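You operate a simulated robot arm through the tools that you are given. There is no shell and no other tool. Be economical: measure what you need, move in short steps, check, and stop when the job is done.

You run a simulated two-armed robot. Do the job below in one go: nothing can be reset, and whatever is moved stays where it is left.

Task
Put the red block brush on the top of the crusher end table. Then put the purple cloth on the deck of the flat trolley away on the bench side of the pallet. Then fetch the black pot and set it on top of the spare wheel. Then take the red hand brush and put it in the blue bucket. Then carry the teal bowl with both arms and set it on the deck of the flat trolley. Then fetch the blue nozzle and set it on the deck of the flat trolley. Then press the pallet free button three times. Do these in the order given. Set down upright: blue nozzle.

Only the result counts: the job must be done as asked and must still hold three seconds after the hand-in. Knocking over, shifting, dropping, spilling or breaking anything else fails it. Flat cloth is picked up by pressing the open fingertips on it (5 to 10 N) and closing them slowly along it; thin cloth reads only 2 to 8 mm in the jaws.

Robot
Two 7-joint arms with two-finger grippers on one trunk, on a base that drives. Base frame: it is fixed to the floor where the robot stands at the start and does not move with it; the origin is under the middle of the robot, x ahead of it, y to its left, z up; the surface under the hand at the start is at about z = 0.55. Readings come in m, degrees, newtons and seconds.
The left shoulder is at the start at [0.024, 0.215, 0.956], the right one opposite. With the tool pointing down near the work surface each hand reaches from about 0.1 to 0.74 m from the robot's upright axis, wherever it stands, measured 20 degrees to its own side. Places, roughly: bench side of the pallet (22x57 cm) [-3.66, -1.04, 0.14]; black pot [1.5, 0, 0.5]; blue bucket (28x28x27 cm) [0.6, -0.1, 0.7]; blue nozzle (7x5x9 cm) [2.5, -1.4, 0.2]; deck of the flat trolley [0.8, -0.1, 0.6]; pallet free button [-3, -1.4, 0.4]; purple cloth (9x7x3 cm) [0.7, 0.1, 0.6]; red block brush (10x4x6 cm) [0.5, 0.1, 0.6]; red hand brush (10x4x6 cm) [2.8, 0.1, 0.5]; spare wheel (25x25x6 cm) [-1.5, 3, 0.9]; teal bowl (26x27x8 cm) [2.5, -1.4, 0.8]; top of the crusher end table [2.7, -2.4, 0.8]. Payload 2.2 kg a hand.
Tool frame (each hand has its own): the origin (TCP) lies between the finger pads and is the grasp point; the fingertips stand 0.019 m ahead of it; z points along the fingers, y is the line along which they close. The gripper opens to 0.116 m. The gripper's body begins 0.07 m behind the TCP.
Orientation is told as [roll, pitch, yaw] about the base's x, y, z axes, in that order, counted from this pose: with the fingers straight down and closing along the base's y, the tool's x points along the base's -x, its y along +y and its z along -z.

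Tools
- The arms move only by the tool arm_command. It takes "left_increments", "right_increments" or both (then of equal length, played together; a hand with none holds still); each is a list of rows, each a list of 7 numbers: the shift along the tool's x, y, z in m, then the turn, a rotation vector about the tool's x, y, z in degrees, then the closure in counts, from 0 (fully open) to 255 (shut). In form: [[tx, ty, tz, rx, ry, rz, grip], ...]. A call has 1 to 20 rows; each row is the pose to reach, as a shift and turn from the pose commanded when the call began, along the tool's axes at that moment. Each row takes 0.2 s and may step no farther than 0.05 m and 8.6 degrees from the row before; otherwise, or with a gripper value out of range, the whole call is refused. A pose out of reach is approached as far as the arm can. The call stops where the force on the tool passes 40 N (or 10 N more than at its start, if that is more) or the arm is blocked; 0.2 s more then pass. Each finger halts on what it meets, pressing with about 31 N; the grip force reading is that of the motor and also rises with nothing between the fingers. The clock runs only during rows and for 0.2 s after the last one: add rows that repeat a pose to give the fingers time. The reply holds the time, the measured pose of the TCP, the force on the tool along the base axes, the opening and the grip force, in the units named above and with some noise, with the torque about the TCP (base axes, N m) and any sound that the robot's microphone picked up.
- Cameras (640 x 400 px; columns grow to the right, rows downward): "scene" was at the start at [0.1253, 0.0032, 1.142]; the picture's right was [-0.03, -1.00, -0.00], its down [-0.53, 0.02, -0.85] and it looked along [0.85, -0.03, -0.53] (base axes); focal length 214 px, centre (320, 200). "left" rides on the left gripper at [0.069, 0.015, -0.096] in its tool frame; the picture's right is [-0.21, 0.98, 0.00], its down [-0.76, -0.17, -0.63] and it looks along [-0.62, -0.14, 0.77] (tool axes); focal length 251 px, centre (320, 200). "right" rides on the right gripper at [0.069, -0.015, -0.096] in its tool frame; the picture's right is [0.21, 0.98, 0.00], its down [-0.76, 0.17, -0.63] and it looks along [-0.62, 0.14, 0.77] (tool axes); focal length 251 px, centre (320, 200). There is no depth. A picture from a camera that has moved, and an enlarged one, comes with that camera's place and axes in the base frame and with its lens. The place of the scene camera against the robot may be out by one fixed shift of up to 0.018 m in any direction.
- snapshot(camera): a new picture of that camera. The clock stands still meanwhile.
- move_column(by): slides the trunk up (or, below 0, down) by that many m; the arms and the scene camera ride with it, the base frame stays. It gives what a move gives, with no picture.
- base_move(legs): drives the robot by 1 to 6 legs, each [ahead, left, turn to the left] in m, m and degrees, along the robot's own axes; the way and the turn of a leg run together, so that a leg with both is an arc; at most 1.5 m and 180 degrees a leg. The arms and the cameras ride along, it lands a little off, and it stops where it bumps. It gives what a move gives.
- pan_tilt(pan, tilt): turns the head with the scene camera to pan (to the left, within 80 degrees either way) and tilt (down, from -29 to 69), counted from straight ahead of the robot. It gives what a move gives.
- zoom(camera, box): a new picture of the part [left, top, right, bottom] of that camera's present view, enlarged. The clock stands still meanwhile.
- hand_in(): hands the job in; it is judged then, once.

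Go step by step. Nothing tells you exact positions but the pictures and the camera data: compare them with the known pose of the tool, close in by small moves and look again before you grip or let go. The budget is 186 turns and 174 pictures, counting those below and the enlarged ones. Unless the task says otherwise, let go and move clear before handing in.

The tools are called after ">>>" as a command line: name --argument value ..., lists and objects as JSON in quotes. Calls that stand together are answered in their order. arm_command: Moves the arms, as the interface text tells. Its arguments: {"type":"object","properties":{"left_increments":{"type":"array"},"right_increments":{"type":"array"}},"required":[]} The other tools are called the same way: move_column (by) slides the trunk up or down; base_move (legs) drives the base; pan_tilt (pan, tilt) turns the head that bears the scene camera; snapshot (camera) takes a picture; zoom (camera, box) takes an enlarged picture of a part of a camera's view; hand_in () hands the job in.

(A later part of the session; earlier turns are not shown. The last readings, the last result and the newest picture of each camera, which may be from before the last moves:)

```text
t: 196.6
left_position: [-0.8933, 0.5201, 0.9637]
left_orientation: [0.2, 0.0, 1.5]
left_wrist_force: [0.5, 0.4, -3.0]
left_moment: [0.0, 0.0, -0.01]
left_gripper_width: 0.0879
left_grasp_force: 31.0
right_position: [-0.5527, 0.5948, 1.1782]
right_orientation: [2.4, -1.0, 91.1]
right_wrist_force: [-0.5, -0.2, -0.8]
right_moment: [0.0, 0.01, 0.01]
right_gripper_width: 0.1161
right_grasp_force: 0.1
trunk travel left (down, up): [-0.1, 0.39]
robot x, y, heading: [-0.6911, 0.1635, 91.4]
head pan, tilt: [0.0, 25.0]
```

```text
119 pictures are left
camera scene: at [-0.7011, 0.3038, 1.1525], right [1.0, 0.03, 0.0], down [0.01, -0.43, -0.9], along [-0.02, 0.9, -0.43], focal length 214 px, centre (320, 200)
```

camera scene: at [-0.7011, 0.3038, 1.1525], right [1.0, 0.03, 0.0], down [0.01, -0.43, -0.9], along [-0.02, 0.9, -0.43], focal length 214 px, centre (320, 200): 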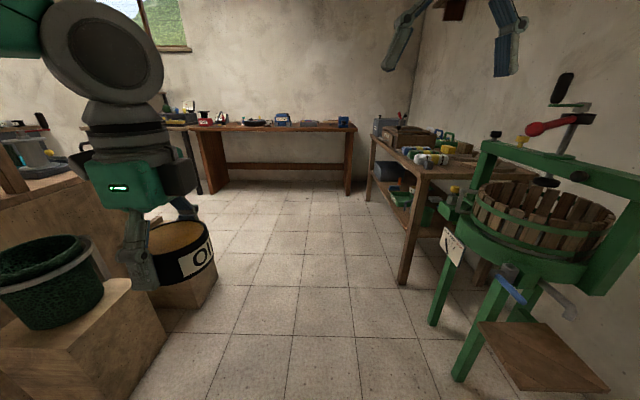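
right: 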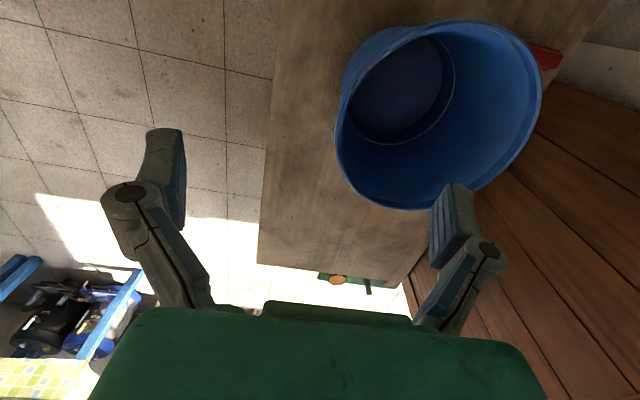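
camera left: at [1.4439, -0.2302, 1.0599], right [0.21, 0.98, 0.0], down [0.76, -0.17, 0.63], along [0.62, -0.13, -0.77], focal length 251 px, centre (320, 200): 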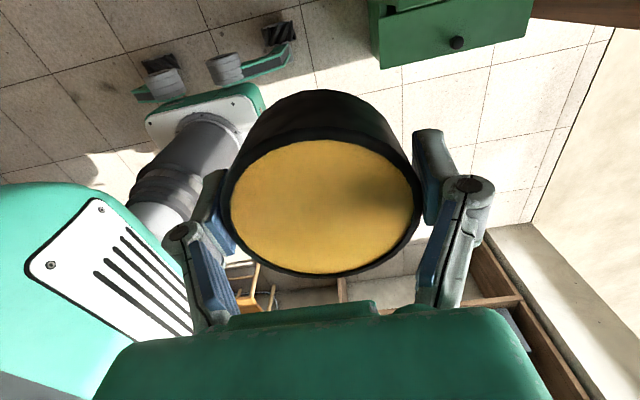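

The aisle is clear, and the far table carries a dark ring, probably the spare wheel. I'll zoom in on it.

>>> zoom --camera "scene" --box '[170, 80, 370, 205]'

>>> base_move --legs '[[1.3, 0.0, -1.4]]'

>>> pan_tilt --pan 30 --tilt 25

>>> snapshot --camera "scene"

```text
3.20 times, centred on (270, 142) of scene
camera zoom: at [-0.7011, 0.3038, 1.1525], right [1.0, 0.03, 0.0], down [0.01, -0.43, -0.9], along [-0.02, 0.9, -0.43], focal length 686 px, centre (480, 384)
```

zoom: 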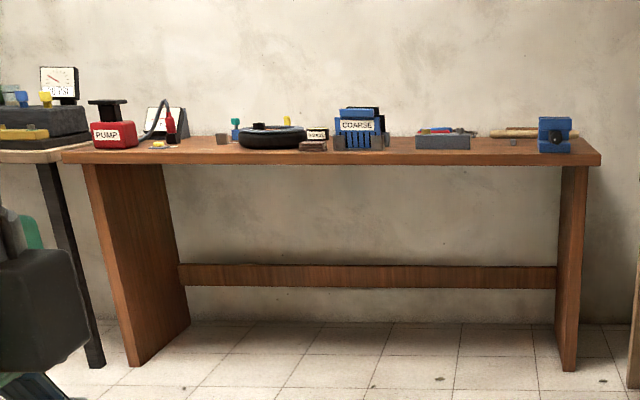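

```text
t: 203.0
left_position: [-0.8868, 1.8056, 0.9634]
left_orientation: [0.2, 0.0, -0.7]
left_wrist_force: [-1.0, 0.0, -3.8]
left_moment: [-0.02, 0.0, -0.03]
left_gripper_width: 0.0874
left_grasp_force: 31.3
right_position: [-0.5424, 1.8678, 1.1767]
right_orientation: [2.3, -1.0, 89.0]
right_wrist_force: [-0.3, 0.3, 0.1]
right_moment: [0.01, 0.02, 0.02]
right_gripper_width: 0.116
right_grasp_force: 0.0
trunk travel left (down, up): [-0.1, 0.39]
robot x, y, heading: [-0.6939, 1.4412, 89.1]
head pan, tilt: [0.0, 25.0]
```

```text
t: 204.0
left_position: [-0.8857, 1.8031, 0.9648]
left_orientation: [0.3, 0.1, -0.6]
left_wrist_force: [0.7, -0.2, -3.1]
left_moment: [0.0, 0.0, 0.02]
left_gripper_width: 0.0877
left_grasp_force: 31.3
right_position: [-0.5408, 1.8658, 1.1761]
right_orientation: [2.3, -0.7, 89.0]
right_wrist_force: [-0.7, 1.7, -0.4]
right_moment: [-0.01, -0.01, 0.0]
right_gripper_width: 0.1162
right_grasp_force: 0.1
trunk travel left (down, up): [-0.1, 0.39]
robot x, y, heading: [-0.6967, 1.444, 89.2]
head pan, tilt: [30.0, 25.0]
```

```text
117 pictures are left
camera scene: at [-0.7487, 1.5701, 1.1525], right [0.87, 0.49, 0.0], down [0.21, -0.37, -0.9], along [-0.44, 0.79, -0.43], focal length 214 px, centre (320, 200)
```

scene: 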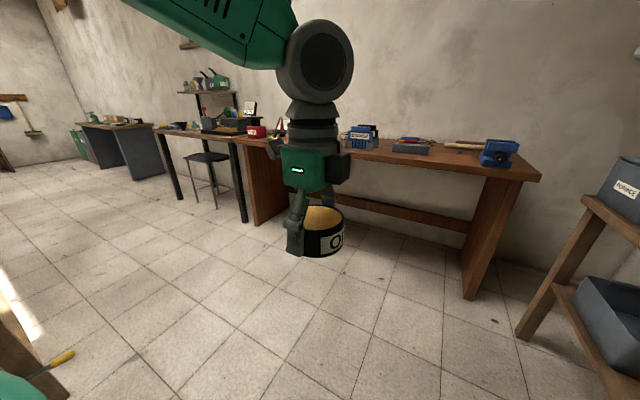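

I'll move in front of the wheel, at about (−1.34, 2.2).

>>> base_move --legs '[[0.75, 0.65, 0.8]]'

>>> pan_tilt --pan 5 --tilt 30

>>> snapshot --camera "scene"

```text
t: 209.1
left_position: [-1.536, 2.5556, 0.965]
left_orientation: [0.3, 0.2, 0.0]
left_wrist_force: [0.3, -0.7, -2.9]
left_moment: [0.02, 0.03, 0.0]
left_gripper_width: 0.0874
left_grasp_force: 30.9
right_position: [-1.1924, 2.623, 1.1763]
right_orientation: [2.6, -0.6, 89.7]
right_wrist_force: [-0.2, -0.7, 0.3]
right_moment: [-0.01, 0.04, -0.01]
right_gripper_width: 0.1159
right_grasp_force: 0.1
trunk travel left (down, up): [-0.1, 0.39]
robot x, y, heading: [-1.343, 2.196, 89.8]
head pan, tilt: [30.0, 25.0]
```

```text
t: 210.0
left_position: [-1.5364, 2.5539, 0.9662]
left_orientation: [0.4, 0.1, 0.0]
left_wrist_force: [0.3, -0.2, -3.9]
left_moment: [-0.01, -0.01, -0.01]
left_gripper_width: 0.0872
left_grasp_force: 31.2
right_position: [-1.1926, 2.6225, 1.173]
right_orientation: [2.5, -0.4, 89.7]
right_wrist_force: [0.0, 0.2, -0.2]
right_moment: [-0.01, 0.02, 0.01]
right_gripper_width: 0.1161
right_grasp_force: 0.0
trunk travel left (down, up): [-0.1, 0.39]
robot x, y, heading: [-1.3412, 2.1955, 90.1]
head pan, tilt: [5.0, 30.0]
```

```text
116 pictures are left
camera scene: at [-1.3602, 2.3341, 1.1446], right [1.0, 0.09, 0.0], down [0.04, -0.5, -0.86], along [-0.07, 0.86, -0.5], focal length 214 px, centre (320, 200)
```

scene: 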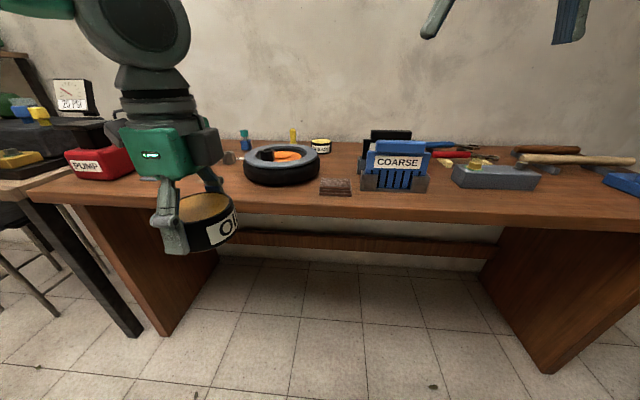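

>>> zoom --camera "scene" --box '[220, 120, 360, 210]'

```text
4.44 times, centred on (290, 165) of scene
camera zoom: at [-1.3602, 2.3341, 1.1446], right [1.0, 0.09, 0.0], down [0.04, -0.5, -0.86], along [-0.07, 0.86, -0.5], focal length 953 px, centre (453, 356)
```

zoom: 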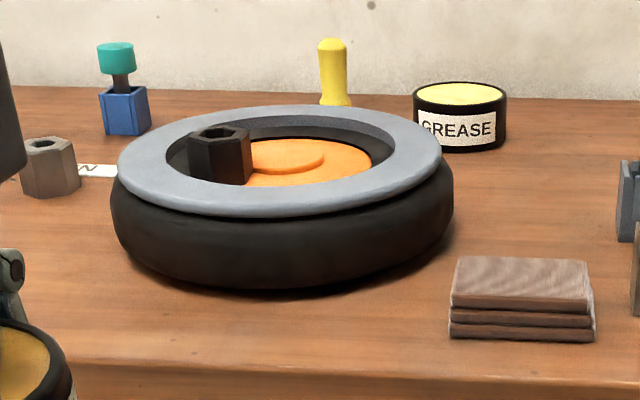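

The wheel has a recessed hub with a black nut in it, so I'd set the tin on the rim on the right side, away from the nut. I'll check the right-hand camera for a second view.

>>> snapshot --camera "right"

>>> snapshot --camera "left"

```text
114 pictures are left
camera right: at [-1.1739, 2.552, 1.2696], right [-0.98, -0.21, 0.04], down [-0.13, 0.75, 0.64], along [-0.17, 0.62, -0.76], focal length 251 px, centre (320, 200)
```

right: 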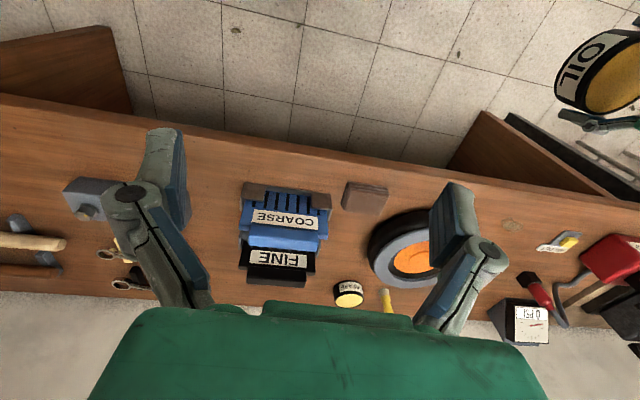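

```text
113 pictures are left
camera left: at [-1.605, 2.5682, 1.0625], right [0.22, 0.98, 0.01], down [0.76, -0.17, 0.63], along [0.62, -0.13, -0.78], focal length 251 px, centre (320, 200)
```

left: 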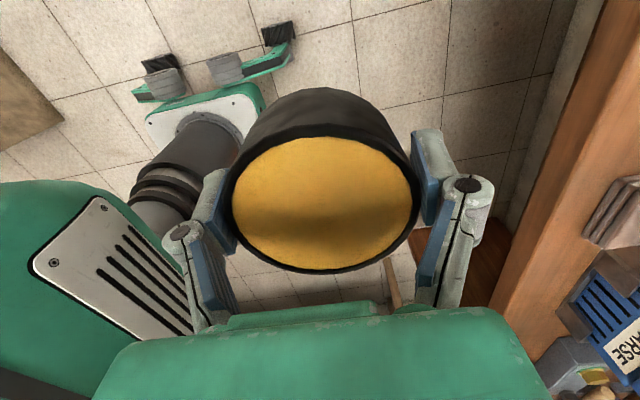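

I'll raise the pot and drive 0.2 m closer for a steeper view.

>>> arm_command --left_increments '[[-0.0, 0, -0.03, 0, 0, 0, 255], [0.01, 0, -0.06, 0, 0, 0, 255], [0.02, 0, -0.09, 0, 0, 0, 255], [0.03, 0, -0.12, 0, 0, 0, 255], [0.05, 0, -0.13, 0, 0, 0, 255]]'

>>> base_move --legs '[[0.2, 0, 0]]'

>>> pan_tilt --pan 10 --tilt 40

>>> snapshot --camera "scene"

```text
t: 211.2
left_position: [-1.5881, 2.553, 1.0958]
left_orientation: [0.4, 0.1, 0.0]
left_wrist_force: [-0.7, 0.9, -3.2]
left_moment: [0.04, -0.03, -0.02]
left_gripper_width: 0.0872
left_grasp_force: 31.2
right_position: [-1.1952, 2.6216, 1.1749]
right_orientation: [2.4, -0.3, 89.8]
right_wrist_force: [0.4, -0.5, -0.5]
right_moment: [0.01, -0.01, -0.04]
right_gripper_width: 0.1157
right_grasp_force: 0.1
trunk travel left (down, up): [-0.1, 0.39]
robot x, y, heading: [-1.3445, 2.1964, 89.7]
head pan, tilt: [5.0, 30.0]
```

```text
t: 212.8
left_position: [-1.5872, 2.756, 1.0962]
left_orientation: [0.4, 0.1, -0.1]
left_wrist_force: [0.3, 0.5, -3.2]
left_moment: [-0.02, 0.0, 0.02]
left_gripper_width: 0.0873
left_grasp_force: 31.1
right_position: [-1.1947, 2.825, 1.1743]
right_orientation: [2.4, -0.4, 89.7]
right_wrist_force: [-1.2, 0.4, 0.2]
right_moment: [0.0, 0.02, -0.01]
right_gripper_width: 0.1159
right_grasp_force: 0.1
trunk travel left (down, up): [-0.1, 0.39]
robot x, y, heading: [-1.3419, 2.3979, 90.0]
head pan, tilt: [5.0, 30.0]
```

```text
t: 213.6
left_position: [-1.5861, 2.754, 1.0973]
left_orientation: [0.5, 0.2, 0.1]
left_wrist_force: [-0.2, -0.1, -3.1]
left_moment: [0.04, 0.02, 0.02]
left_gripper_width: 0.0872
left_grasp_force: 30.9
right_position: [-1.193, 2.8244, 1.1722]
right_orientation: [2.6, -0.1, 89.6]
right_wrist_force: [0.3, -0.1, 0.7]
right_moment: [0.0, 0.03, -0.02]
right_gripper_width: 0.1161
right_grasp_force: 0.1
trunk travel left (down, up): [-0.1, 0.39]
robot x, y, heading: [-1.3459, 2.3988, 90.0]
head pan, tilt: [10.0, 40.0]
```

```text
112 pictures are left
camera scene: at [-1.3674, 2.5298, 1.1293], right [0.99, 0.17, 0.0], down [0.11, -0.63, -0.76], along [-0.13, 0.75, -0.64], focal length 214 px, centre (320, 200)
```

scene: 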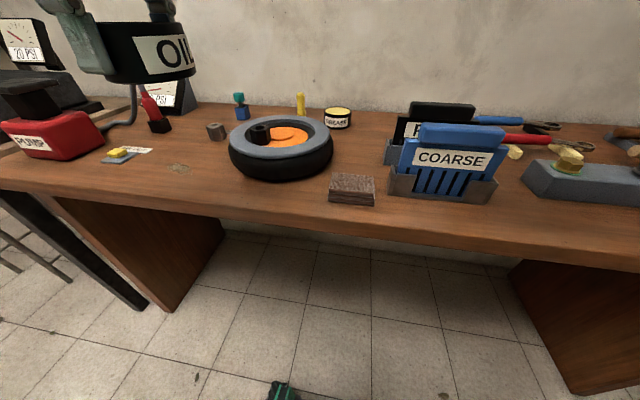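

>>> zoom --camera "scene" --box '[210, 80, 370, 210]'

>>> snapshot --camera "right"

```text
3.08 times, centred on (290, 145) of scene
camera zoom: at [-1.3674, 2.5298, 1.1293], right [0.99, 0.17, 0.0], down [0.11, -0.63, -0.76], along [-0.13, 0.75, -0.64], focal length 660 px, centre (412, 369)
```

zoom: 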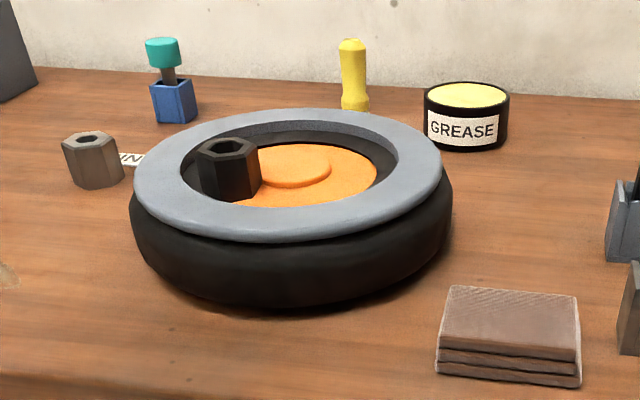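

```text
110 pictures are left
camera right: at [-1.1734, 2.7538, 1.2684], right [-0.98, -0.21, 0.04], down [-0.13, 0.76, 0.64], along [-0.17, 0.62, -0.77], focal length 251 px, centre (320, 200)
```

right: 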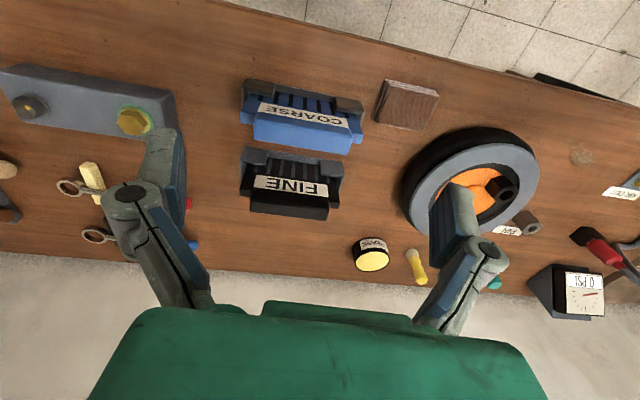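

Combining the views, the wheel centre is about (−1.515, 2.955) with its rim top near z 0.93. I'll carry the tin over the rim's right side at height 1.03 and look.

>>> arm_command --left_increments '[[-0.028, 0.033, 0, 0, 0, 0, 255], [-0.056, 0.066, 0, 0, 0, 0, 255], [-0.084, 0.099, 0, 0, 0, 0, 255], [-0.112, 0.132, 0.01, 0, 0, 0, 255], [-0.14, 0.165, 0.02, 0, 0, 0, 255], [-0.168, 0.198, 0.04, 0, 0, 0, 255], [-0.171, 0.201, 0.067, 0, 0, 0, 255], [-0.171, 0.201, 0.067, 0, 0, 0, 255]]'

>>> zoom --camera "scene" --box '[210, 60, 410, 220]'

>>> snapshot --camera "right"

>>> snapshot --camera "left"

```text
t: 215.4
left_position: [-1.412, 2.9555, 1.033]
left_orientation: [0.5, 0.1, 0.0]
left_wrist_force: [0.2, 0.9, -2.6]
left_moment: [-0.01, 0.0, 0.01]
left_gripper_width: 0.0872
left_grasp_force: 30.9
right_position: [-1.1923, 2.8247, 1.1711]
right_orientation: [2.6, 0.1, 89.6]
right_wrist_force: [0.4, -0.6, -0.3]
right_moment: [-0.01, -0.02, -0.01]
right_gripper_width: 0.116
right_grasp_force: 0.0
trunk travel left (down, up): [-0.1, 0.39]
robot x, y, heading: [-1.3438, 2.4005, 90.0]
head pan, tilt: [10.0, 40.0]
```

```text
2.50 times, centred on (310, 140) of scene
camera zoom: at [-1.3662, 2.5314, 1.1291], right [0.99, 0.17, 0.0], down [0.11, -0.64, -0.76], along [-0.13, 0.75, -0.65], focal length 536 px, centre (345, 350)
```

zoom: 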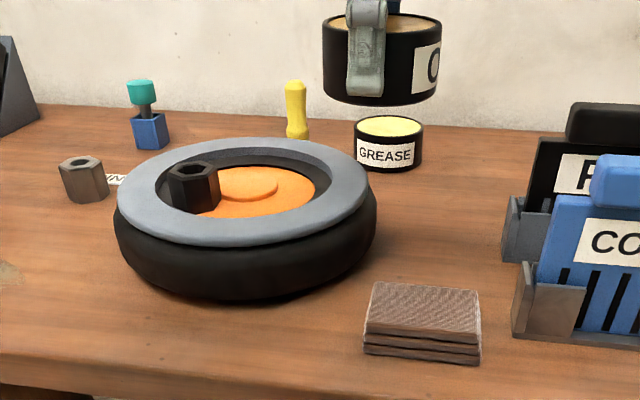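

```text
108 pictures are left
camera right: at [-1.1731, 2.7555, 1.267], right [-0.98, -0.21, 0.04], down [-0.13, 0.76, 0.64], along [-0.17, 0.62, -0.77], focal length 251 px, centre (320, 200)
```

right: 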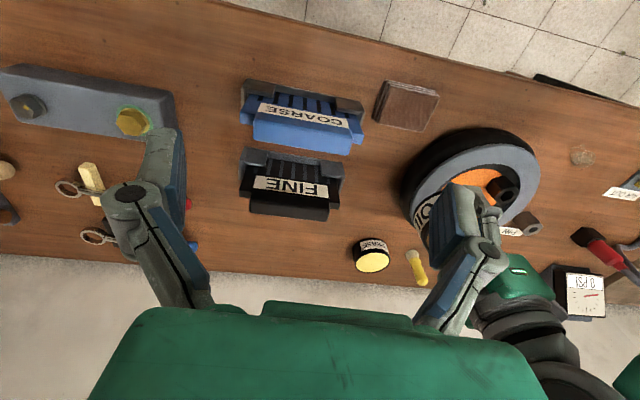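

```text
107 pictures are left
camera left: at [-1.4797, 2.9692, 1.1295], right [0.22, 0.98, 0.01], down [0.76, -0.17, 0.63], along [0.62, -0.13, -0.78], focal length 251 px, centre (320, 200)
```

left: 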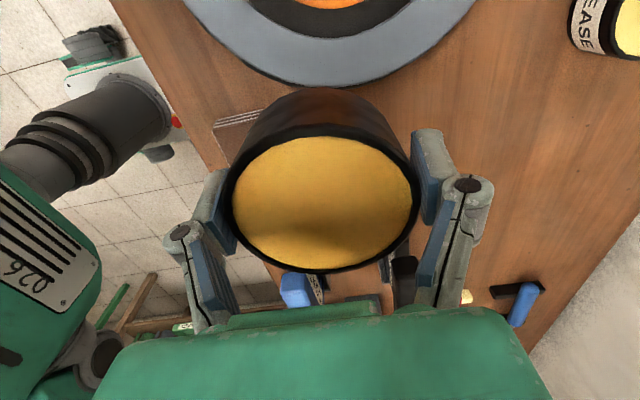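

From the hand camera the rim's right band runs x −1.455…−1.42 at y≈2.966. I'll shift over its middle, lower to z 0.985 and look again.

>>> arm_command --left_increments '[[0.012, 0.006, 0, 0, 0, 0, 255], [0.024, 0.011, 0, 0, 0, 0, 255], [0.024, 0.011, 0.02, 0, 0, 0, 255], [0.024, 0.011, 0.04, 0, 0, 0, 255], [0.024, 0.011, 0.048, 0, 0, 0, 255], [0.024, 0.011, 0.048, 0, 0, 0, 255]]'

>>> zoom --camera "scene" --box '[210, 60, 410, 220]'

>>> snapshot --camera "left"

```text
t: 216.8
left_position: [-1.437, 2.9675, 0.9845]
left_orientation: [0.5, 0.1, 0.0]
left_wrist_force: [0.5, -0.6, -3.1]
left_moment: [-0.02, 0.01, 0.05]
left_gripper_width: 0.0872
left_grasp_force: 31.0
right_position: [-1.1929, 2.8255, 1.1716]
right_orientation: [2.6, 0.1, 89.6]
right_wrist_force: [-0.3, 0.5, -0.1]
right_moment: [0.03, 0.0, -0.03]
right_gripper_width: 0.1161
right_grasp_force: 0.1
trunk travel left (down, up): [-0.1, 0.39]
robot x, y, heading: [-1.3422, 2.3993, 89.7]
head pan, tilt: [10.0, 40.0]
```

```text
2.50 times, centred on (310, 140) of scene
camera zoom: at [-1.3657, 2.5314, 1.1291], right [0.99, 0.17, 0.0], down [0.11, -0.64, -0.76], along [-0.13, 0.75, -0.65], focal length 536 px, centre (345, 350)
```

zoom: 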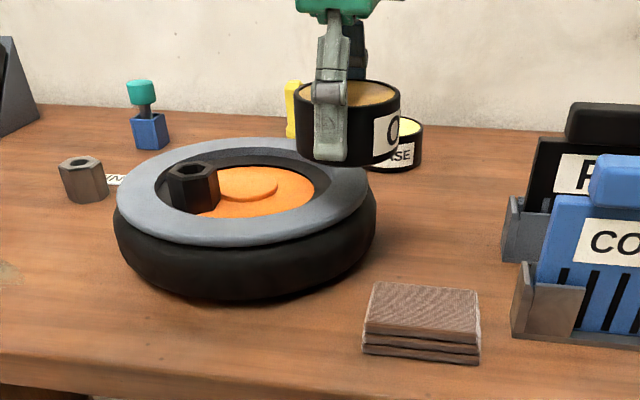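

```text
105 pictures are left
camera left: at [-1.5058, 2.9813, 1.0804], right [0.22, 0.98, 0.01], down [0.76, -0.17, 0.63], along [0.62, -0.13, -0.78], focal length 251 px, centre (320, 200)
```

left: 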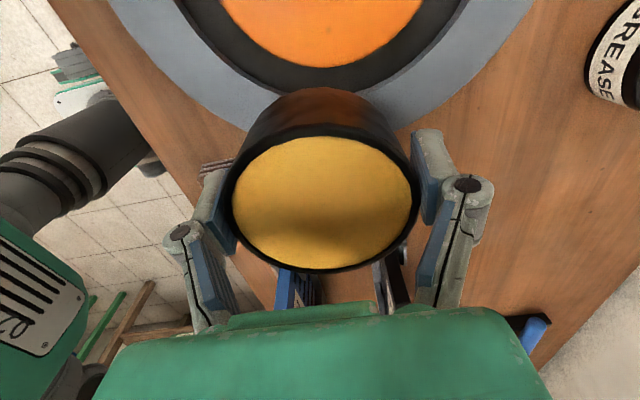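

Alignment looks right over the rim band. I'll lower gently to contact.

>>> arm_command --left_increments '[[0, 0, 0.006, 0, 0, 0, 255], [0, 0, 0.012, 0, 0, 0, 255], [0, 0, 0.018, 0, 0, 0, 255], [0, 0, 0.023, 0, 0, 0, 255], [0, 0, 0.026, 0, 0, 0, 255]]'

>>> zoom --camera "scene" --box '[250, 80, 370, 180]'

```text
t: 218.0
left_position: [-1.4376, 2.9678, 0.958]
left_orientation: [0.4, 0.2, -0.1]
left_wrist_force: [0.2, 0.4, -2.9]
left_moment: [0.0, -0.02, 0.02]
left_gripper_width: 0.0874
left_grasp_force: 30.9
right_position: [-1.1931, 2.8262, 1.17]
right_orientation: [2.6, 0.1, 89.7]
right_wrist_force: [-0.5, 0.3, -0.2]
right_moment: [0.0, 0.01, -0.02]
right_gripper_width: 0.1163
right_grasp_force: 0.0
trunk travel left (down, up): [-0.1, 0.39]
robot x, y, heading: [-1.3448, 2.3986, 89.8]
head pan, tilt: [10.0, 40.0]
```

```text
4.00 times, centred on (310, 130) of scene
camera zoom: at [-1.3657, 2.5313, 1.1291], right [0.99, 0.17, 0.0], down [0.11, -0.64, -0.76], along [-0.13, 0.75, -0.65], focal length 858 px, centre (360, 480)
```

zoom: 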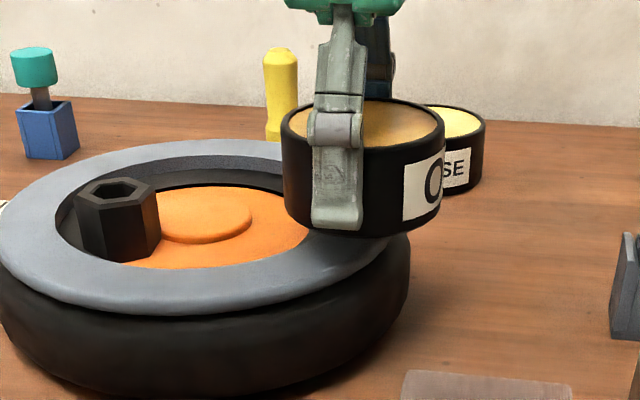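

>>> arm_command --left_increments '[[0.005, 0, 0.003, 0, 0, 0, 255], [0.005, 0, 0.006, 0, 0, 0, 255], [0.005, 0, 0.009, 0, 0, 0, 255], [0.005, 0, 0.012, 0, 0, 0, 255], [0.005, 0, 0.015, 0, 0, 0, 255]]'

>>> zoom --camera "scene" --box '[250, 80, 370, 180]'

```text
t: 219.2
left_position: [-1.4422, 2.9669, 0.9426]
left_orientation: [0.5, 0.2, -0.1]
left_wrist_force: [0.4, 0.6, -3.3]
left_moment: [-0.02, 0.0, 0.03]
left_gripper_width: 0.0875
left_grasp_force: 30.9
right_position: [-1.1924, 2.8242, 1.1708]
right_orientation: [2.6, 0.1, 89.7]
right_wrist_force: [-0.5, 0.2, -0.2]
right_moment: [-0.04, 0.01, 0.03]
right_gripper_width: 0.1158
right_grasp_force: 0.1
trunk travel left (down, up): [-0.1, 0.39]
robot x, y, heading: [-1.3456, 2.3969, 89.9]
head pan, tilt: [10.0, 40.0]
```

```text
4.00 times, centred on (310, 130) of scene
camera zoom: at [-1.3657, 2.5314, 1.1291], right [0.99, 0.17, 0.0], down [0.11, -0.64, -0.76], along [-0.13, 0.75, -0.65], focal length 858 px, centre (360, 480)
```

zoom: 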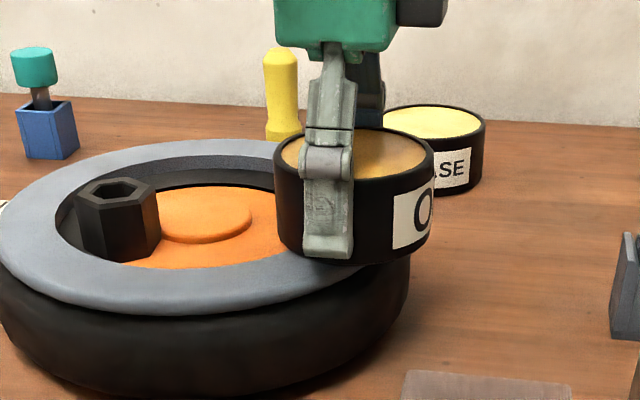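

>>> arm_command --left_increments '[[0, 0, 0.003, 0, 0, 0, 255], [0, 0, 0.006, 0, 0, 0, 255], [0, 0, 0.008, 0, 0, 0, 255], [0, 0, 0.01, 0, 0, 0, 255]]'

>>> zoom --camera "scene" --box '[250, 80, 370, 180]'

```text
t: 220.2
left_position: [-1.4438, 2.9685, 0.935]
left_orientation: [0.9, 0.1, 0.1]
left_wrist_force: [0.8, 3.7, 17.1]
left_moment: [0.11, -0.25, 0.02]
left_gripper_width: 0.0906
left_grasp_force: 30.4
right_position: [-1.1916, 2.8234, 1.1732]
right_orientation: [2.5, -0.3, 89.7]
right_wrist_force: [-1.2, -0.6, -0.2]
right_moment: [0.0, 0.06, 0.02]
right_gripper_width: 0.116
right_grasp_force: 0.1
trunk travel left (down, up): [-0.1, 0.39]
robot x, y, heading: [-1.343, 2.4016, 90.2]
head pan, tilt: [10.0, 40.0]
```

```text
4.00 times, centred on (310, 130) of scene
camera zoom: at [-1.3652, 2.5292, 1.1297], right [0.99, 0.17, 0.0], down [0.11, -0.63, -0.76], along [-0.13, 0.75, -0.64], focal length 858 px, centre (360, 480)
```

zoom: 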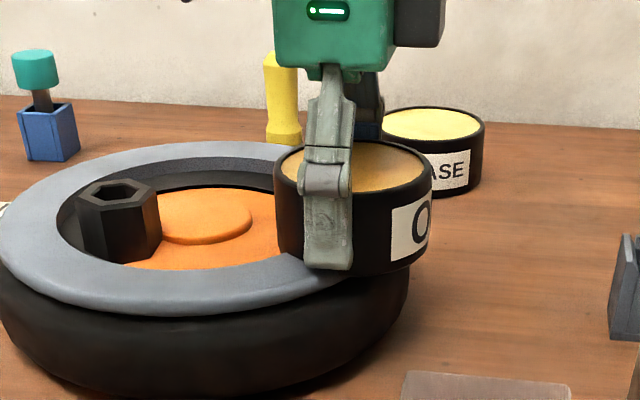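

Contact on the rim. I'll relax the pressure, open slowly and check before leaving.

>>> arm_command --left_increments '[[0, 0, -0.002, 0, 0, 0, 255], [0, 0, -0.003, 0, 0, 0, 200], [0, 0, -0.003, 0, 0, 0, 120], [0, 0, -0.003, 0, 0, 0, 80], [0, 0, -0.003, 0, 0, 0, 50], [0, 0, -0.003, 0, 0, 0, 30], [0, 0, -0.003, 0, 0, 0, 20], [0, 0, -0.003, 0, 0, 0, 20]]'

>>> zoom --camera "scene" --box '[250, 80, 370, 180]'

```text
t: 222.0
left_position: [-1.4441, 2.9669, 0.9363]
left_orientation: [0.5, 0.2, -0.1]
left_wrist_force: [-0.4, 0.9, -0.2]
left_moment: [0.02, 0.0, -0.01]
left_gripper_width: 0.1067
left_grasp_force: 0.0
right_position: [-1.1916, 2.8242, 1.1701]
right_orientation: [2.7, 0.1, 89.7]
right_wrist_force: [-0.4, 0.8, -0.1]
right_moment: [0.03, -0.03, 0.03]
right_gripper_width: 0.1161
right_grasp_force: 0.0
trunk travel left (down, up): [-0.1, 0.39]
robot x, y, heading: [-1.3485, 2.3998, 89.7]
head pan, tilt: [10.0, 40.0]
```

```text
4.00 times, centred on (310, 130) of scene
camera zoom: at [-1.3656, 2.5309, 1.1292], right [0.99, 0.17, 0.0], down [0.11, -0.64, -0.76], along [-0.13, 0.75, -0.65], focal length 858 px, centre (360, 480)
```

zoom: 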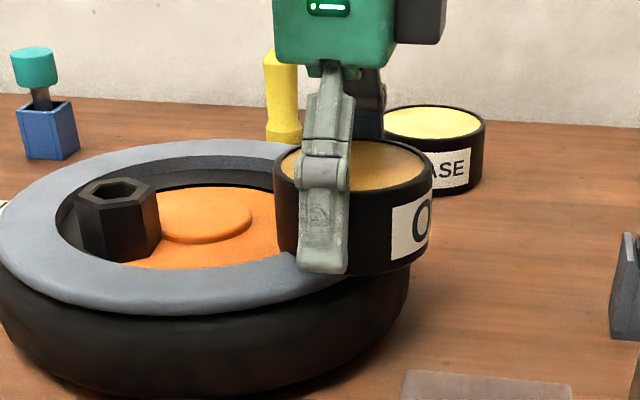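

The pot stays put. I'll rise straight up and check.

>>> arm_command --left_increments '[[0, 0, -0.015, 0, 0, 0, 20], [0, 0, -0.035, 0, 0, 0, 20], [0, 0, -0.065, 0, 0, 0, 20], [0, 0, -0.1, 0, 0, 0, 20], [0, 0, -0.14, 0, 0, 0, 20], [0.02, -0.03, -0.16, 0, 0, 0, 0], [0.04, -0.06, -0.16, 0, 0, 0, 0], [0.06, -0.1, -0.16, 0, 0, 0, 0], [0.08, -0.14, -0.16, 0, 0, 0, 0], [0.1, -0.18, -0.16, 0, 0, 0, 0], [0.12, -0.21, -0.16, 0, 0, 0, 0]]'

>>> zoom --camera "scene" --box '[210, 60, 410, 220]'

```text
t: 224.4
left_position: [-1.5684, 2.7562, 1.0919]
left_orientation: [0.6, -0.1, 0.0]
left_wrist_force: [-0.5, -0.7, 0.0]
left_moment: [0.04, -0.02, 0.0]
left_gripper_width: 0.116
left_grasp_force: 0.1
right_position: [-1.1989, 2.8222, 1.1721]
right_orientation: [2.2, -0.3, 89.7]
right_wrist_force: [-0.1, 0.0, 0.6]
right_moment: [0.01, -0.04, -0.03]
right_gripper_width: 0.1161
right_grasp_force: 0.0
trunk travel left (down, up): [-0.1, 0.39]
robot x, y, heading: [-1.3468, 2.3988, 89.9]
head pan, tilt: [10.0, 40.0]
```

```text
2.50 times, centred on (310, 140) of scene
camera zoom: at [-1.3713, 2.5291, 1.1293], right [0.99, 0.17, 0.0], down [0.11, -0.63, -0.76], along [-0.13, 0.75, -0.64], focal length 536 px, centre (345, 350)
```

zoom: 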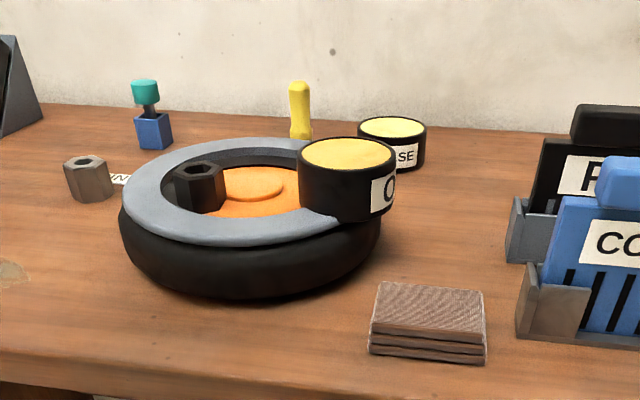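

The tin stands level on the wheel. Next is the red hand brush on the lower wall shelf at (2.8, 0.1), so I'll drive back there.

>>> base_move --legs '[[-0.75, -0.65, 0], [-1.35, 0, 0], [-1.35, 0, 0], [0, -1.3, 0], [0, -1.35, 0], [0, 0, -60]]'

>>> pan_tilt --pan 10 --tilt 25

>>> snapshot --camera "scene"

```text
t: 257.3
left_position: [2.1341, -0.7186, 1.0911]
left_orientation: [0.5, 0.1, -60.1]
left_wrist_force: [0.2, -0.1, 0.1]
left_moment: [0.01, -0.02, 0.02]
left_gripper_width: 0.116
left_grasp_force: 0.1
right_position: [2.3763, -1.0042, 1.1728]
right_orientation: [2.3, -0.2, 29.7]
right_wrist_force: [0.4, 0.6, 0.9]
right_moment: [0.0, -0.01, 0.01]
right_gripper_width: 0.116
right_grasp_force: 0.1
trunk travel left (down, up): [-0.1, 0.39]
robot x, y, heading: [1.9344, -1.0916, 29.7]
head pan, tilt: [10.0, 40.0]
```

```text
t: 258.1
left_position: [2.1334, -0.7199, 1.0944]
left_orientation: [0.6, 0.2, -60.1]
left_wrist_force: [-0.4, 0.1, 0.8]
left_moment: [0.0, 0.0, 0.0]
left_gripper_width: 0.1159
left_grasp_force: 0.0
right_position: [2.3771, -1.0065, 1.1714]
right_orientation: [2.5, 0.1, 29.7]
right_wrist_force: [0.4, -0.9, -0.6]
right_moment: [0.0, -0.01, 0.05]
right_gripper_width: 0.116
right_grasp_force: 0.1
trunk travel left (down, up): [-0.1, 0.39]
robot x, y, heading: [1.9345, -1.0883, 29.7]
head pan, tilt: [10.0, 25.0]
```

```text
99 pictures are left
camera scene: at [2.0319, -0.9999, 1.1525], right [0.64, -0.77, 0.0], down [-0.33, -0.27, -0.9], along [0.7, 0.58, -0.43], focal length 214 px, centre (320, 200)
```

scene: 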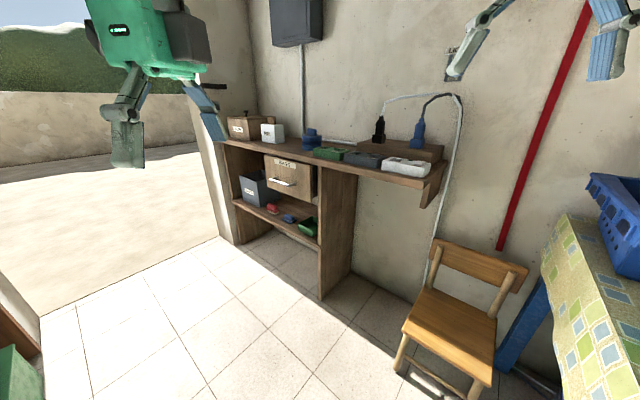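

>>> zoom --camera "scene" --box '[210, 100, 370, 260]'

```text
2.50 times, centred on (290, 180) of scene
camera zoom: at [2.0319, -0.9999, 1.1525], right [0.64, -0.77, 0.0], down [-0.33, -0.27, -0.9], along [0.7, 0.58, -0.43], focal length 536 px, centre (395, 250)
```

zoom: 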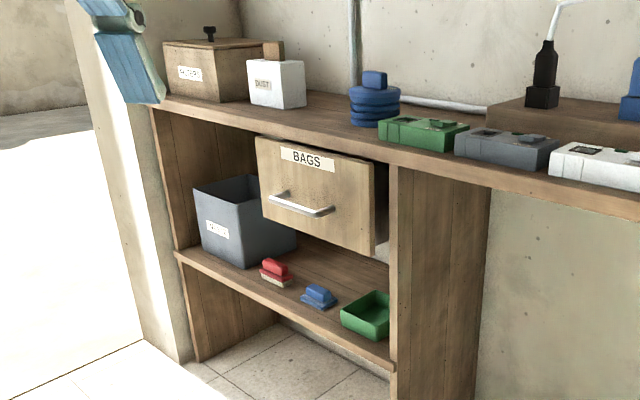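

The red hand brush lies near the front of the lower shelf at about (2.81, 0.07), between the grey bin and a blue brush. I'll drive in front of it and look closely.

>>> base_move --legs '[[0, 0, -29.7], [0.22, 0.55, 0], [0, 0.48, 0]]'

>>> pan_tilt --pan 5 --tilt 40

>>> snapshot --camera "scene"

```text
t: 265.4
left_position: [2.5045, 0.1503, 1.0965]
left_orientation: [0.6, 0.8, -90.0]
left_wrist_force: [0.3, -0.2, 0.6]
left_moment: [0.02, -0.02, 0.0]
left_gripper_width: 0.1159
left_grasp_force: 0.2
right_position: [2.5723, -0.2203, 1.1688]
right_orientation: [3.3, 0.1, -0.3]
right_wrist_force: [0.1, -0.5, -0.1]
right_moment: [-0.01, 0.0, -0.02]
right_gripper_width: 0.1161
right_grasp_force: 0.0
trunk travel left (down, up): [-0.1, 0.39]
robot x, y, heading: [2.1476, -0.0542, 0.1]
head pan, tilt: [10.0, 25.0]
```

```text
t: 266.1
left_position: [2.5015, 0.1507, 1.0955]
left_orientation: [0.7, 0.8, -90.0]
left_wrist_force: [-0.4, 0.1, -0.5]
left_moment: [0.03, 0.0, -0.01]
left_gripper_width: 0.1159
left_grasp_force: 0.0
right_position: [2.5715, -0.2178, 1.1681]
right_orientation: [3.3, 0.3, -0.3]
right_wrist_force: [0.4, -0.3, -0.3]
right_moment: [0.0, -0.02, 0.03]
right_gripper_width: 0.1158
right_grasp_force: 0.2
trunk travel left (down, up): [-0.1, 0.39]
robot x, y, heading: [2.1502, -0.0587, 0.0]
head pan, tilt: [5.0, 40.0]
```

```text
97 pictures are left
camera scene: at [2.2659, -0.0522, 1.1294], right [0.09, -1.0, -0.01], down [-0.64, -0.05, -0.77], along [0.76, 0.07, -0.64], focal length 214 px, centre (320, 200)
```

scene: 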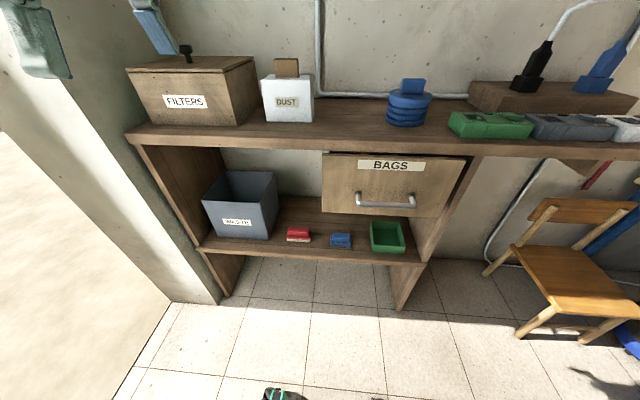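

>>> zoom --camera "scene" --box '[190, 120, 450, 280]'

>>> zoom --camera "scene" --box '[260, 210, 360, 270]'

```text
2.46 times, centred on (320, 200) of scene
camera zoom: at [2.2659, -0.0522, 1.1294], right [0.09, -1.0, -0.01], down [-0.64, -0.05, -0.77], along [0.76, 0.07, -0.64], focal length 528 px, centre (320, 200)
```

zoom: 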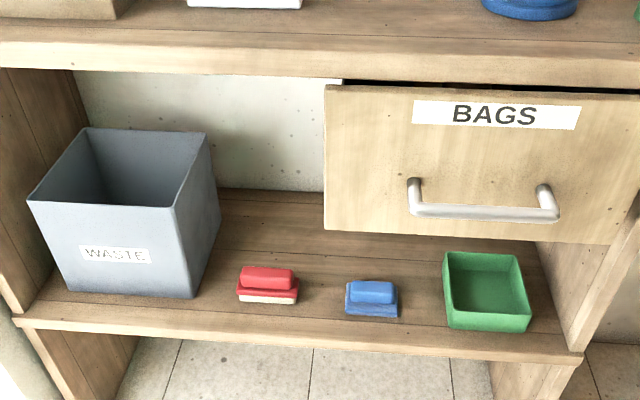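

```text
6.40 times, centred on (310, 240) of scene
camera zoom: at [2.2659, -0.0522, 1.1294], right [0.09, -1.0, -0.01], down [-0.64, -0.05, -0.77], along [0.76, 0.07, -0.64], focal length 1373 px, centre (384, -56)
```

zoom: 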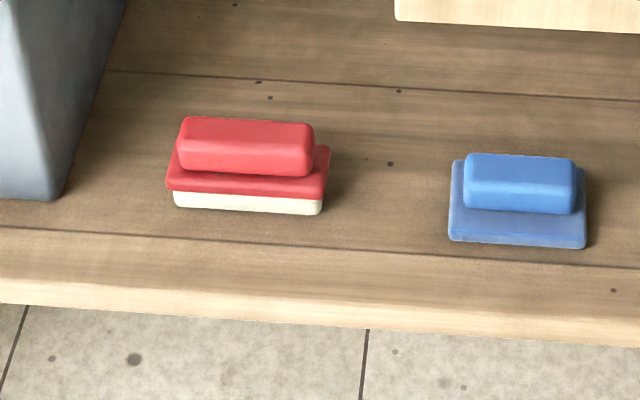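

The brush lies along y at about (2.815, 0.08), handle on top, shelf at z≈0.455. I'll reach in from the front with the hand pitched about 45°, gripping it end to end; first I'll turn the left hand back to yaw 0.

>>> arm_command --left_increments '[[0, 0, 0.01, 0, 0, -7.5, 0], [0, 0, 0.02, 0, 0, -15, 0], [0, 0, 0.03, 0, 0, -22.5, 0], [0, 0, 0.04, 0, 0, -30, 0], [0, 0, 0.05, 0, 0, -37.5, 0], [0, 0, 0.06, 0, 0, -45, 0], [0, 0, 0.07, 0, 0, -52.5, 0], [0, 0, 0.08, 0, 0, -60, 0], [0, 0, 0.09, 0, 0, -67.5, 0], [0, 0, 0.1, 0, 0, -75, 0], [0, 0, 0.11, 0, 0, -82.5, 0], [0, 0, 0.12, 0, 0, -90, 0]]'

```text
t: 268.7
left_position: [2.5043, 0.1608, 0.9763]
left_orientation: [0.3, -0.7, 0.2]
left_wrist_force: [0.0, -0.4, -0.3]
left_moment: [0.04, 0.0, 0.03]
left_gripper_width: 0.1162
left_grasp_force: 0.0
right_position: [2.573, -0.2088, 1.1686]
right_orientation: [2.9, 0.2, -0.2]
right_wrist_force: [0.5, -0.3, 0.0]
right_moment: [0.01, 0.02, 0.02]
right_gripper_width: 0.1157
right_grasp_force: 0.1
trunk travel left (down, up): [-0.1, 0.39]
robot x, y, heading: [2.1499, -0.0576, 0.0]
head pan, tilt: [5.0, 40.0]
```

>>> arm_command --left_increments '[[-0.013, -0.0067, 0.026, 0, -4, 0, 0], [-0.026, -0.0133, 0.053, 0, -8, 0, 0], [-0.039, -0.02, 0.079, 0, -12, 0, 0], [-0.052, -0.0267, 0.105, 0, -16, 0, 0], [-0.065, -0.033, 0.132, 0, -20, 0, 0], [-0.078, -0.04, 0.158, 0, -24, 0, 0], [-0.091, -0.047, 0.184, 0, -28, 0, 0], [-0.104, -0.053, 0.21, 0, -32, 0, 0], [-0.117, -0.06, 0.237, 0, -36, 0, 0], [-0.13, -0.067, 0.263, 0, -40, 0, 0], [-0.143, -0.073, 0.29, 0, -44, 0, 0], [-0.156, -0.08, 0.316, 0, -44.5, 0, 0], [-0.156, -0.08, 0.316, 0, -44.5, 0, 0]]'

>>> snapshot --camera "left"

>>> zoom --camera "scene" --box '[190, 120, 450, 280]'

```text
t: 271.5
left_position: [2.6696, 0.0923, 0.6649]
left_orientation: [-1.4, -45.3, 2.8]
left_wrist_force: [-0.9, 0.3, -1.0]
left_moment: [0.01, -0.06, 0.0]
left_gripper_width: 0.1161
left_grasp_force: 0.1
right_position: [2.5713, -0.2073, 1.1677]
right_orientation: [2.6, 0.5, -0.2]
right_wrist_force: [-0.3, -0.2, 0.5]
right_moment: [-0.02, 0.02, 0.01]
right_gripper_width: 0.1159
right_grasp_force: 0.1
trunk travel left (down, up): [-0.1, 0.39]
robot x, y, heading: [2.1465, -0.0577, -0.0]
head pan, tilt: [5.0, 40.0]
```

```text
94 pictures are left
camera left: at [2.5526, 0.1034, 0.6828], right [0.12, 0.98, 0.13], down [0.09, -0.15, 0.99], along [0.99, -0.11, -0.1], focal length 251 px, centre (320, 200)
```

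left: 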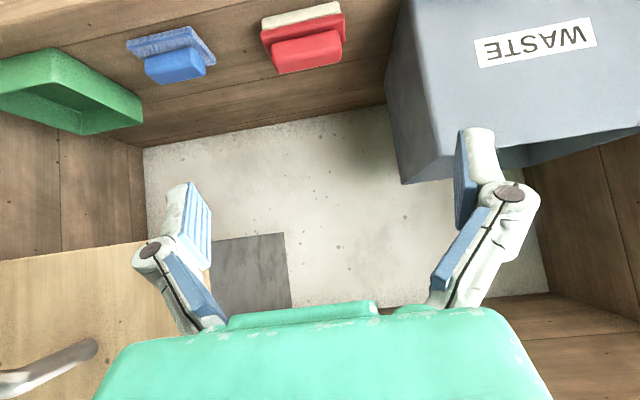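

```text
2.46 times, centred on (320, 200) of scene
camera zoom: at [2.2665, -0.0424, 1.1293], right [0.09, -1.0, 0.0], down [-0.64, -0.06, -0.76], along [0.76, 0.07, -0.65], focal length 528 px, centre (320, 200)
```

zoom: 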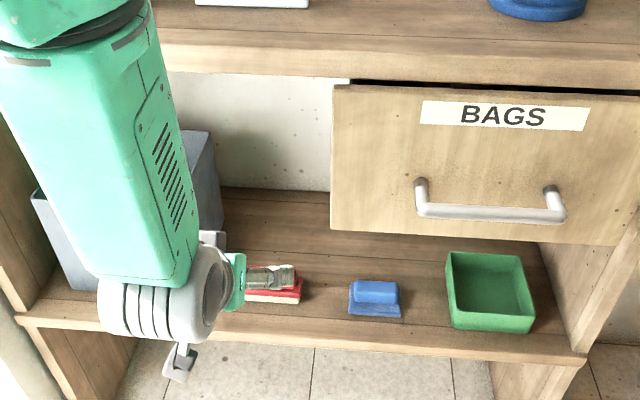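

The brush is centred near (2.818, 0.085). I'll advance partway along the tool axis and look again.

>>> arm_command --left_increments '[[0.002, -0.002, 0.03, 0, 0, 0, 0], [0.004, -0.004, 0.06, 0, 0, 0, 0], [0.006, -0.006, 0.09, 0, 0, 0, 0], [0.008, -0.008, 0.12, 0, 0, 0, 0], [0.01, -0.008, 0.145, 0, 0, 0, 0], [0.01, -0.008, 0.145, 0, 0, 0, 0]]'

>>> snapshot --camera "left"

>>> zoom --camera "scene" --box '[220, 180, 380, 280]'

```text
t: 272.9
left_position: [2.7591, 0.0795, 0.55]
left_orientation: [0.5, -45.2, -0.3]
left_wrist_force: [0.0, -0.5, 0.2]
left_moment: [-0.01, 0.01, -0.04]
left_gripper_width: 0.116
left_grasp_force: 0.1
right_position: [2.5728, -0.2074, 1.1674]
right_orientation: [2.8, 0.6, -0.1]
right_wrist_force: [-0.2, -0.8, 0.6]
right_moment: [0.0, -0.05, 0.01]
right_gripper_width: 0.1159
right_grasp_force: 0.0
trunk travel left (down, up): [-0.1, 0.39]
robot x, y, heading: [2.1447, -0.052, -0.1]
head pan, tilt: [5.0, 40.0]
```

```text
92 pictures are left
camera left: at [2.6431, 0.0936, 0.569], right [0.15, 0.98, 0.16], down [0.08, -0.17, 0.98], along [0.98, -0.13, -0.11], focal length 251 px, centre (320, 200)
```

left: 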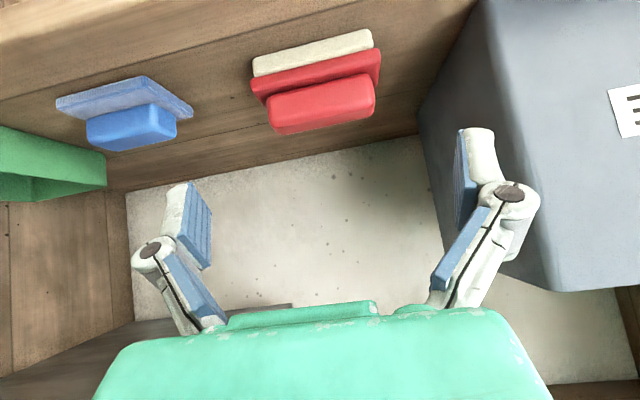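

```text
4.00 times, centred on (300, 230) of scene
camera zoom: at [2.267, -0.042, 1.1292], right [0.09, -1.0, 0.0], down [-0.64, -0.06, -0.76], along [0.76, 0.07, -0.65], focal length 858 px, centre (400, 80)
```

zoom: 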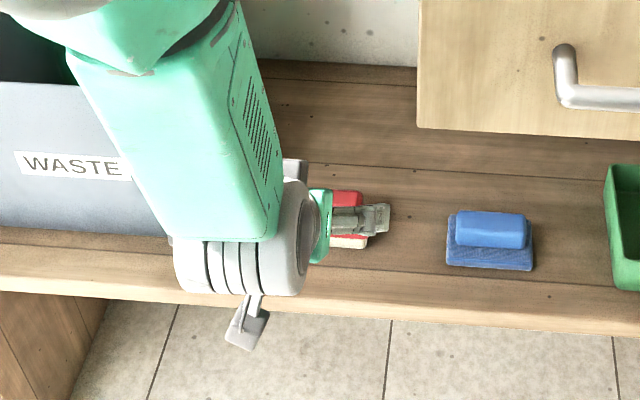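

Refined: handle centre (2.817, 0.084, 0.495). I'll advance the rest, then check.

>>> arm_command --left_increments '[[-0.001, 0.002, 0.02, 0, 0, 0, 0], [-0.002, 0.004, 0.04, 0, 0, 0, 0], [-0.004, 0.005, 0.06, 0, 0, 0, 0], [-0.004, 0.005, 0.072, 0, 0, 0, 0], [-0.004, 0.005, 0.077, 0, 0, 0, 0], [-0.004, 0.005, 0.077, 0, 0, 0, 0]]'

>>> snapshot --camera "left"

```text
t: 274.3
left_position: [2.8172, 0.0828, 0.4977]
left_orientation: [0.4, -45.2, -0.2]
left_wrist_force: [0.3, 0.2, -0.3]
left_moment: [-0.01, 0.03, 0.0]
left_gripper_width: 0.1158
left_grasp_force: 0.1
right_position: [2.5736, -0.2072, 1.1665]
right_orientation: [2.7, 0.6, -0.2]
right_wrist_force: [0.0, 0.5, 0.4]
right_moment: [0.0, 0.0, 0.02]
right_gripper_width: 0.116
right_grasp_force: 0.1
trunk travel left (down, up): [-0.1, 0.39]
robot x, y, heading: [2.1497, -0.0563, -0.1]
head pan, tilt: [5.0, 40.0]
```

```text
90 pictures are left
camera left: at [2.7004, 0.0966, 0.517], right [0.15, 0.98, 0.16], down [0.08, -0.17, 0.98], along [0.98, -0.13, -0.11], focal length 251 px, centre (320, 200)
```

left: 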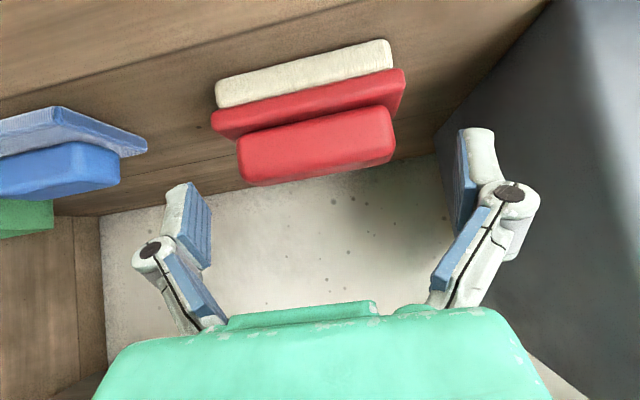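

The brush is a bit farther and lower than assumed (handle ≈ (2.837, 0.085, 0.478)). I'll advance 28 mm more along the tool axis and close.

>>> arm_command --left_increments '[[0, 0.002, 0.014, 0, 0, 0, 0], [0, 0.002, 0.028, 0, 0, 0, 0], [0, 0.002, 0.028, 0, 0, 0, 0], [0, 0.002, 0.028, 0, 0, 0, 40], [0, 0.002, 0.028, 0, 0, 0, 70], [0, 0.002, 0.028, 0, 0, 0, 100], [0, 0.002, 0.028, 0, 0, 0, 140], [0, 0.002, 0.028, 0, 0, 0, 200], [0, 0.002, 0.028, 0, 0, 0, 255], [0, 0.002, 0.028, 0, 0, 0, 255]]'

>>> snapshot --camera "left"

```text
t: 276.5
left_position: [2.8368, 0.0839, 0.4791]
left_orientation: [0.5, -45.3, -0.2]
left_wrist_force: [3.1, 1.0, 9.8]
left_moment: [-0.45, -0.18, 0.1]
left_gripper_width: 0.0868
left_grasp_force: 31.3
right_position: [2.5714, -0.2092, 1.1677]
right_orientation: [2.7, 0.5, -0.2]
right_wrist_force: [-0.1, 0.4, -0.6]
right_moment: [-0.03, -0.04, -0.06]
right_gripper_width: 0.116
right_grasp_force: 0.0
trunk travel left (down, up): [-0.1, 0.39]
robot x, y, heading: [2.148, -0.0562, -0.1]
head pan, tilt: [5.0, 40.0]
```

```text
89 pictures are left
camera left: at [2.721, 0.0982, 0.4981], right [0.15, 0.98, 0.16], down [0.08, -0.17, 0.98], along [0.99, -0.13, -0.11], focal length 251 px, centre (320, 200)
```

left: 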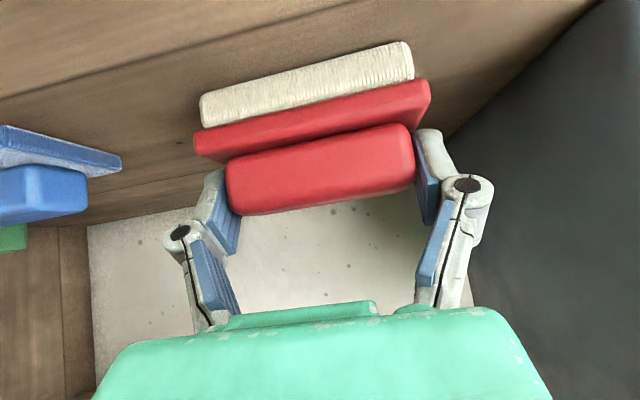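

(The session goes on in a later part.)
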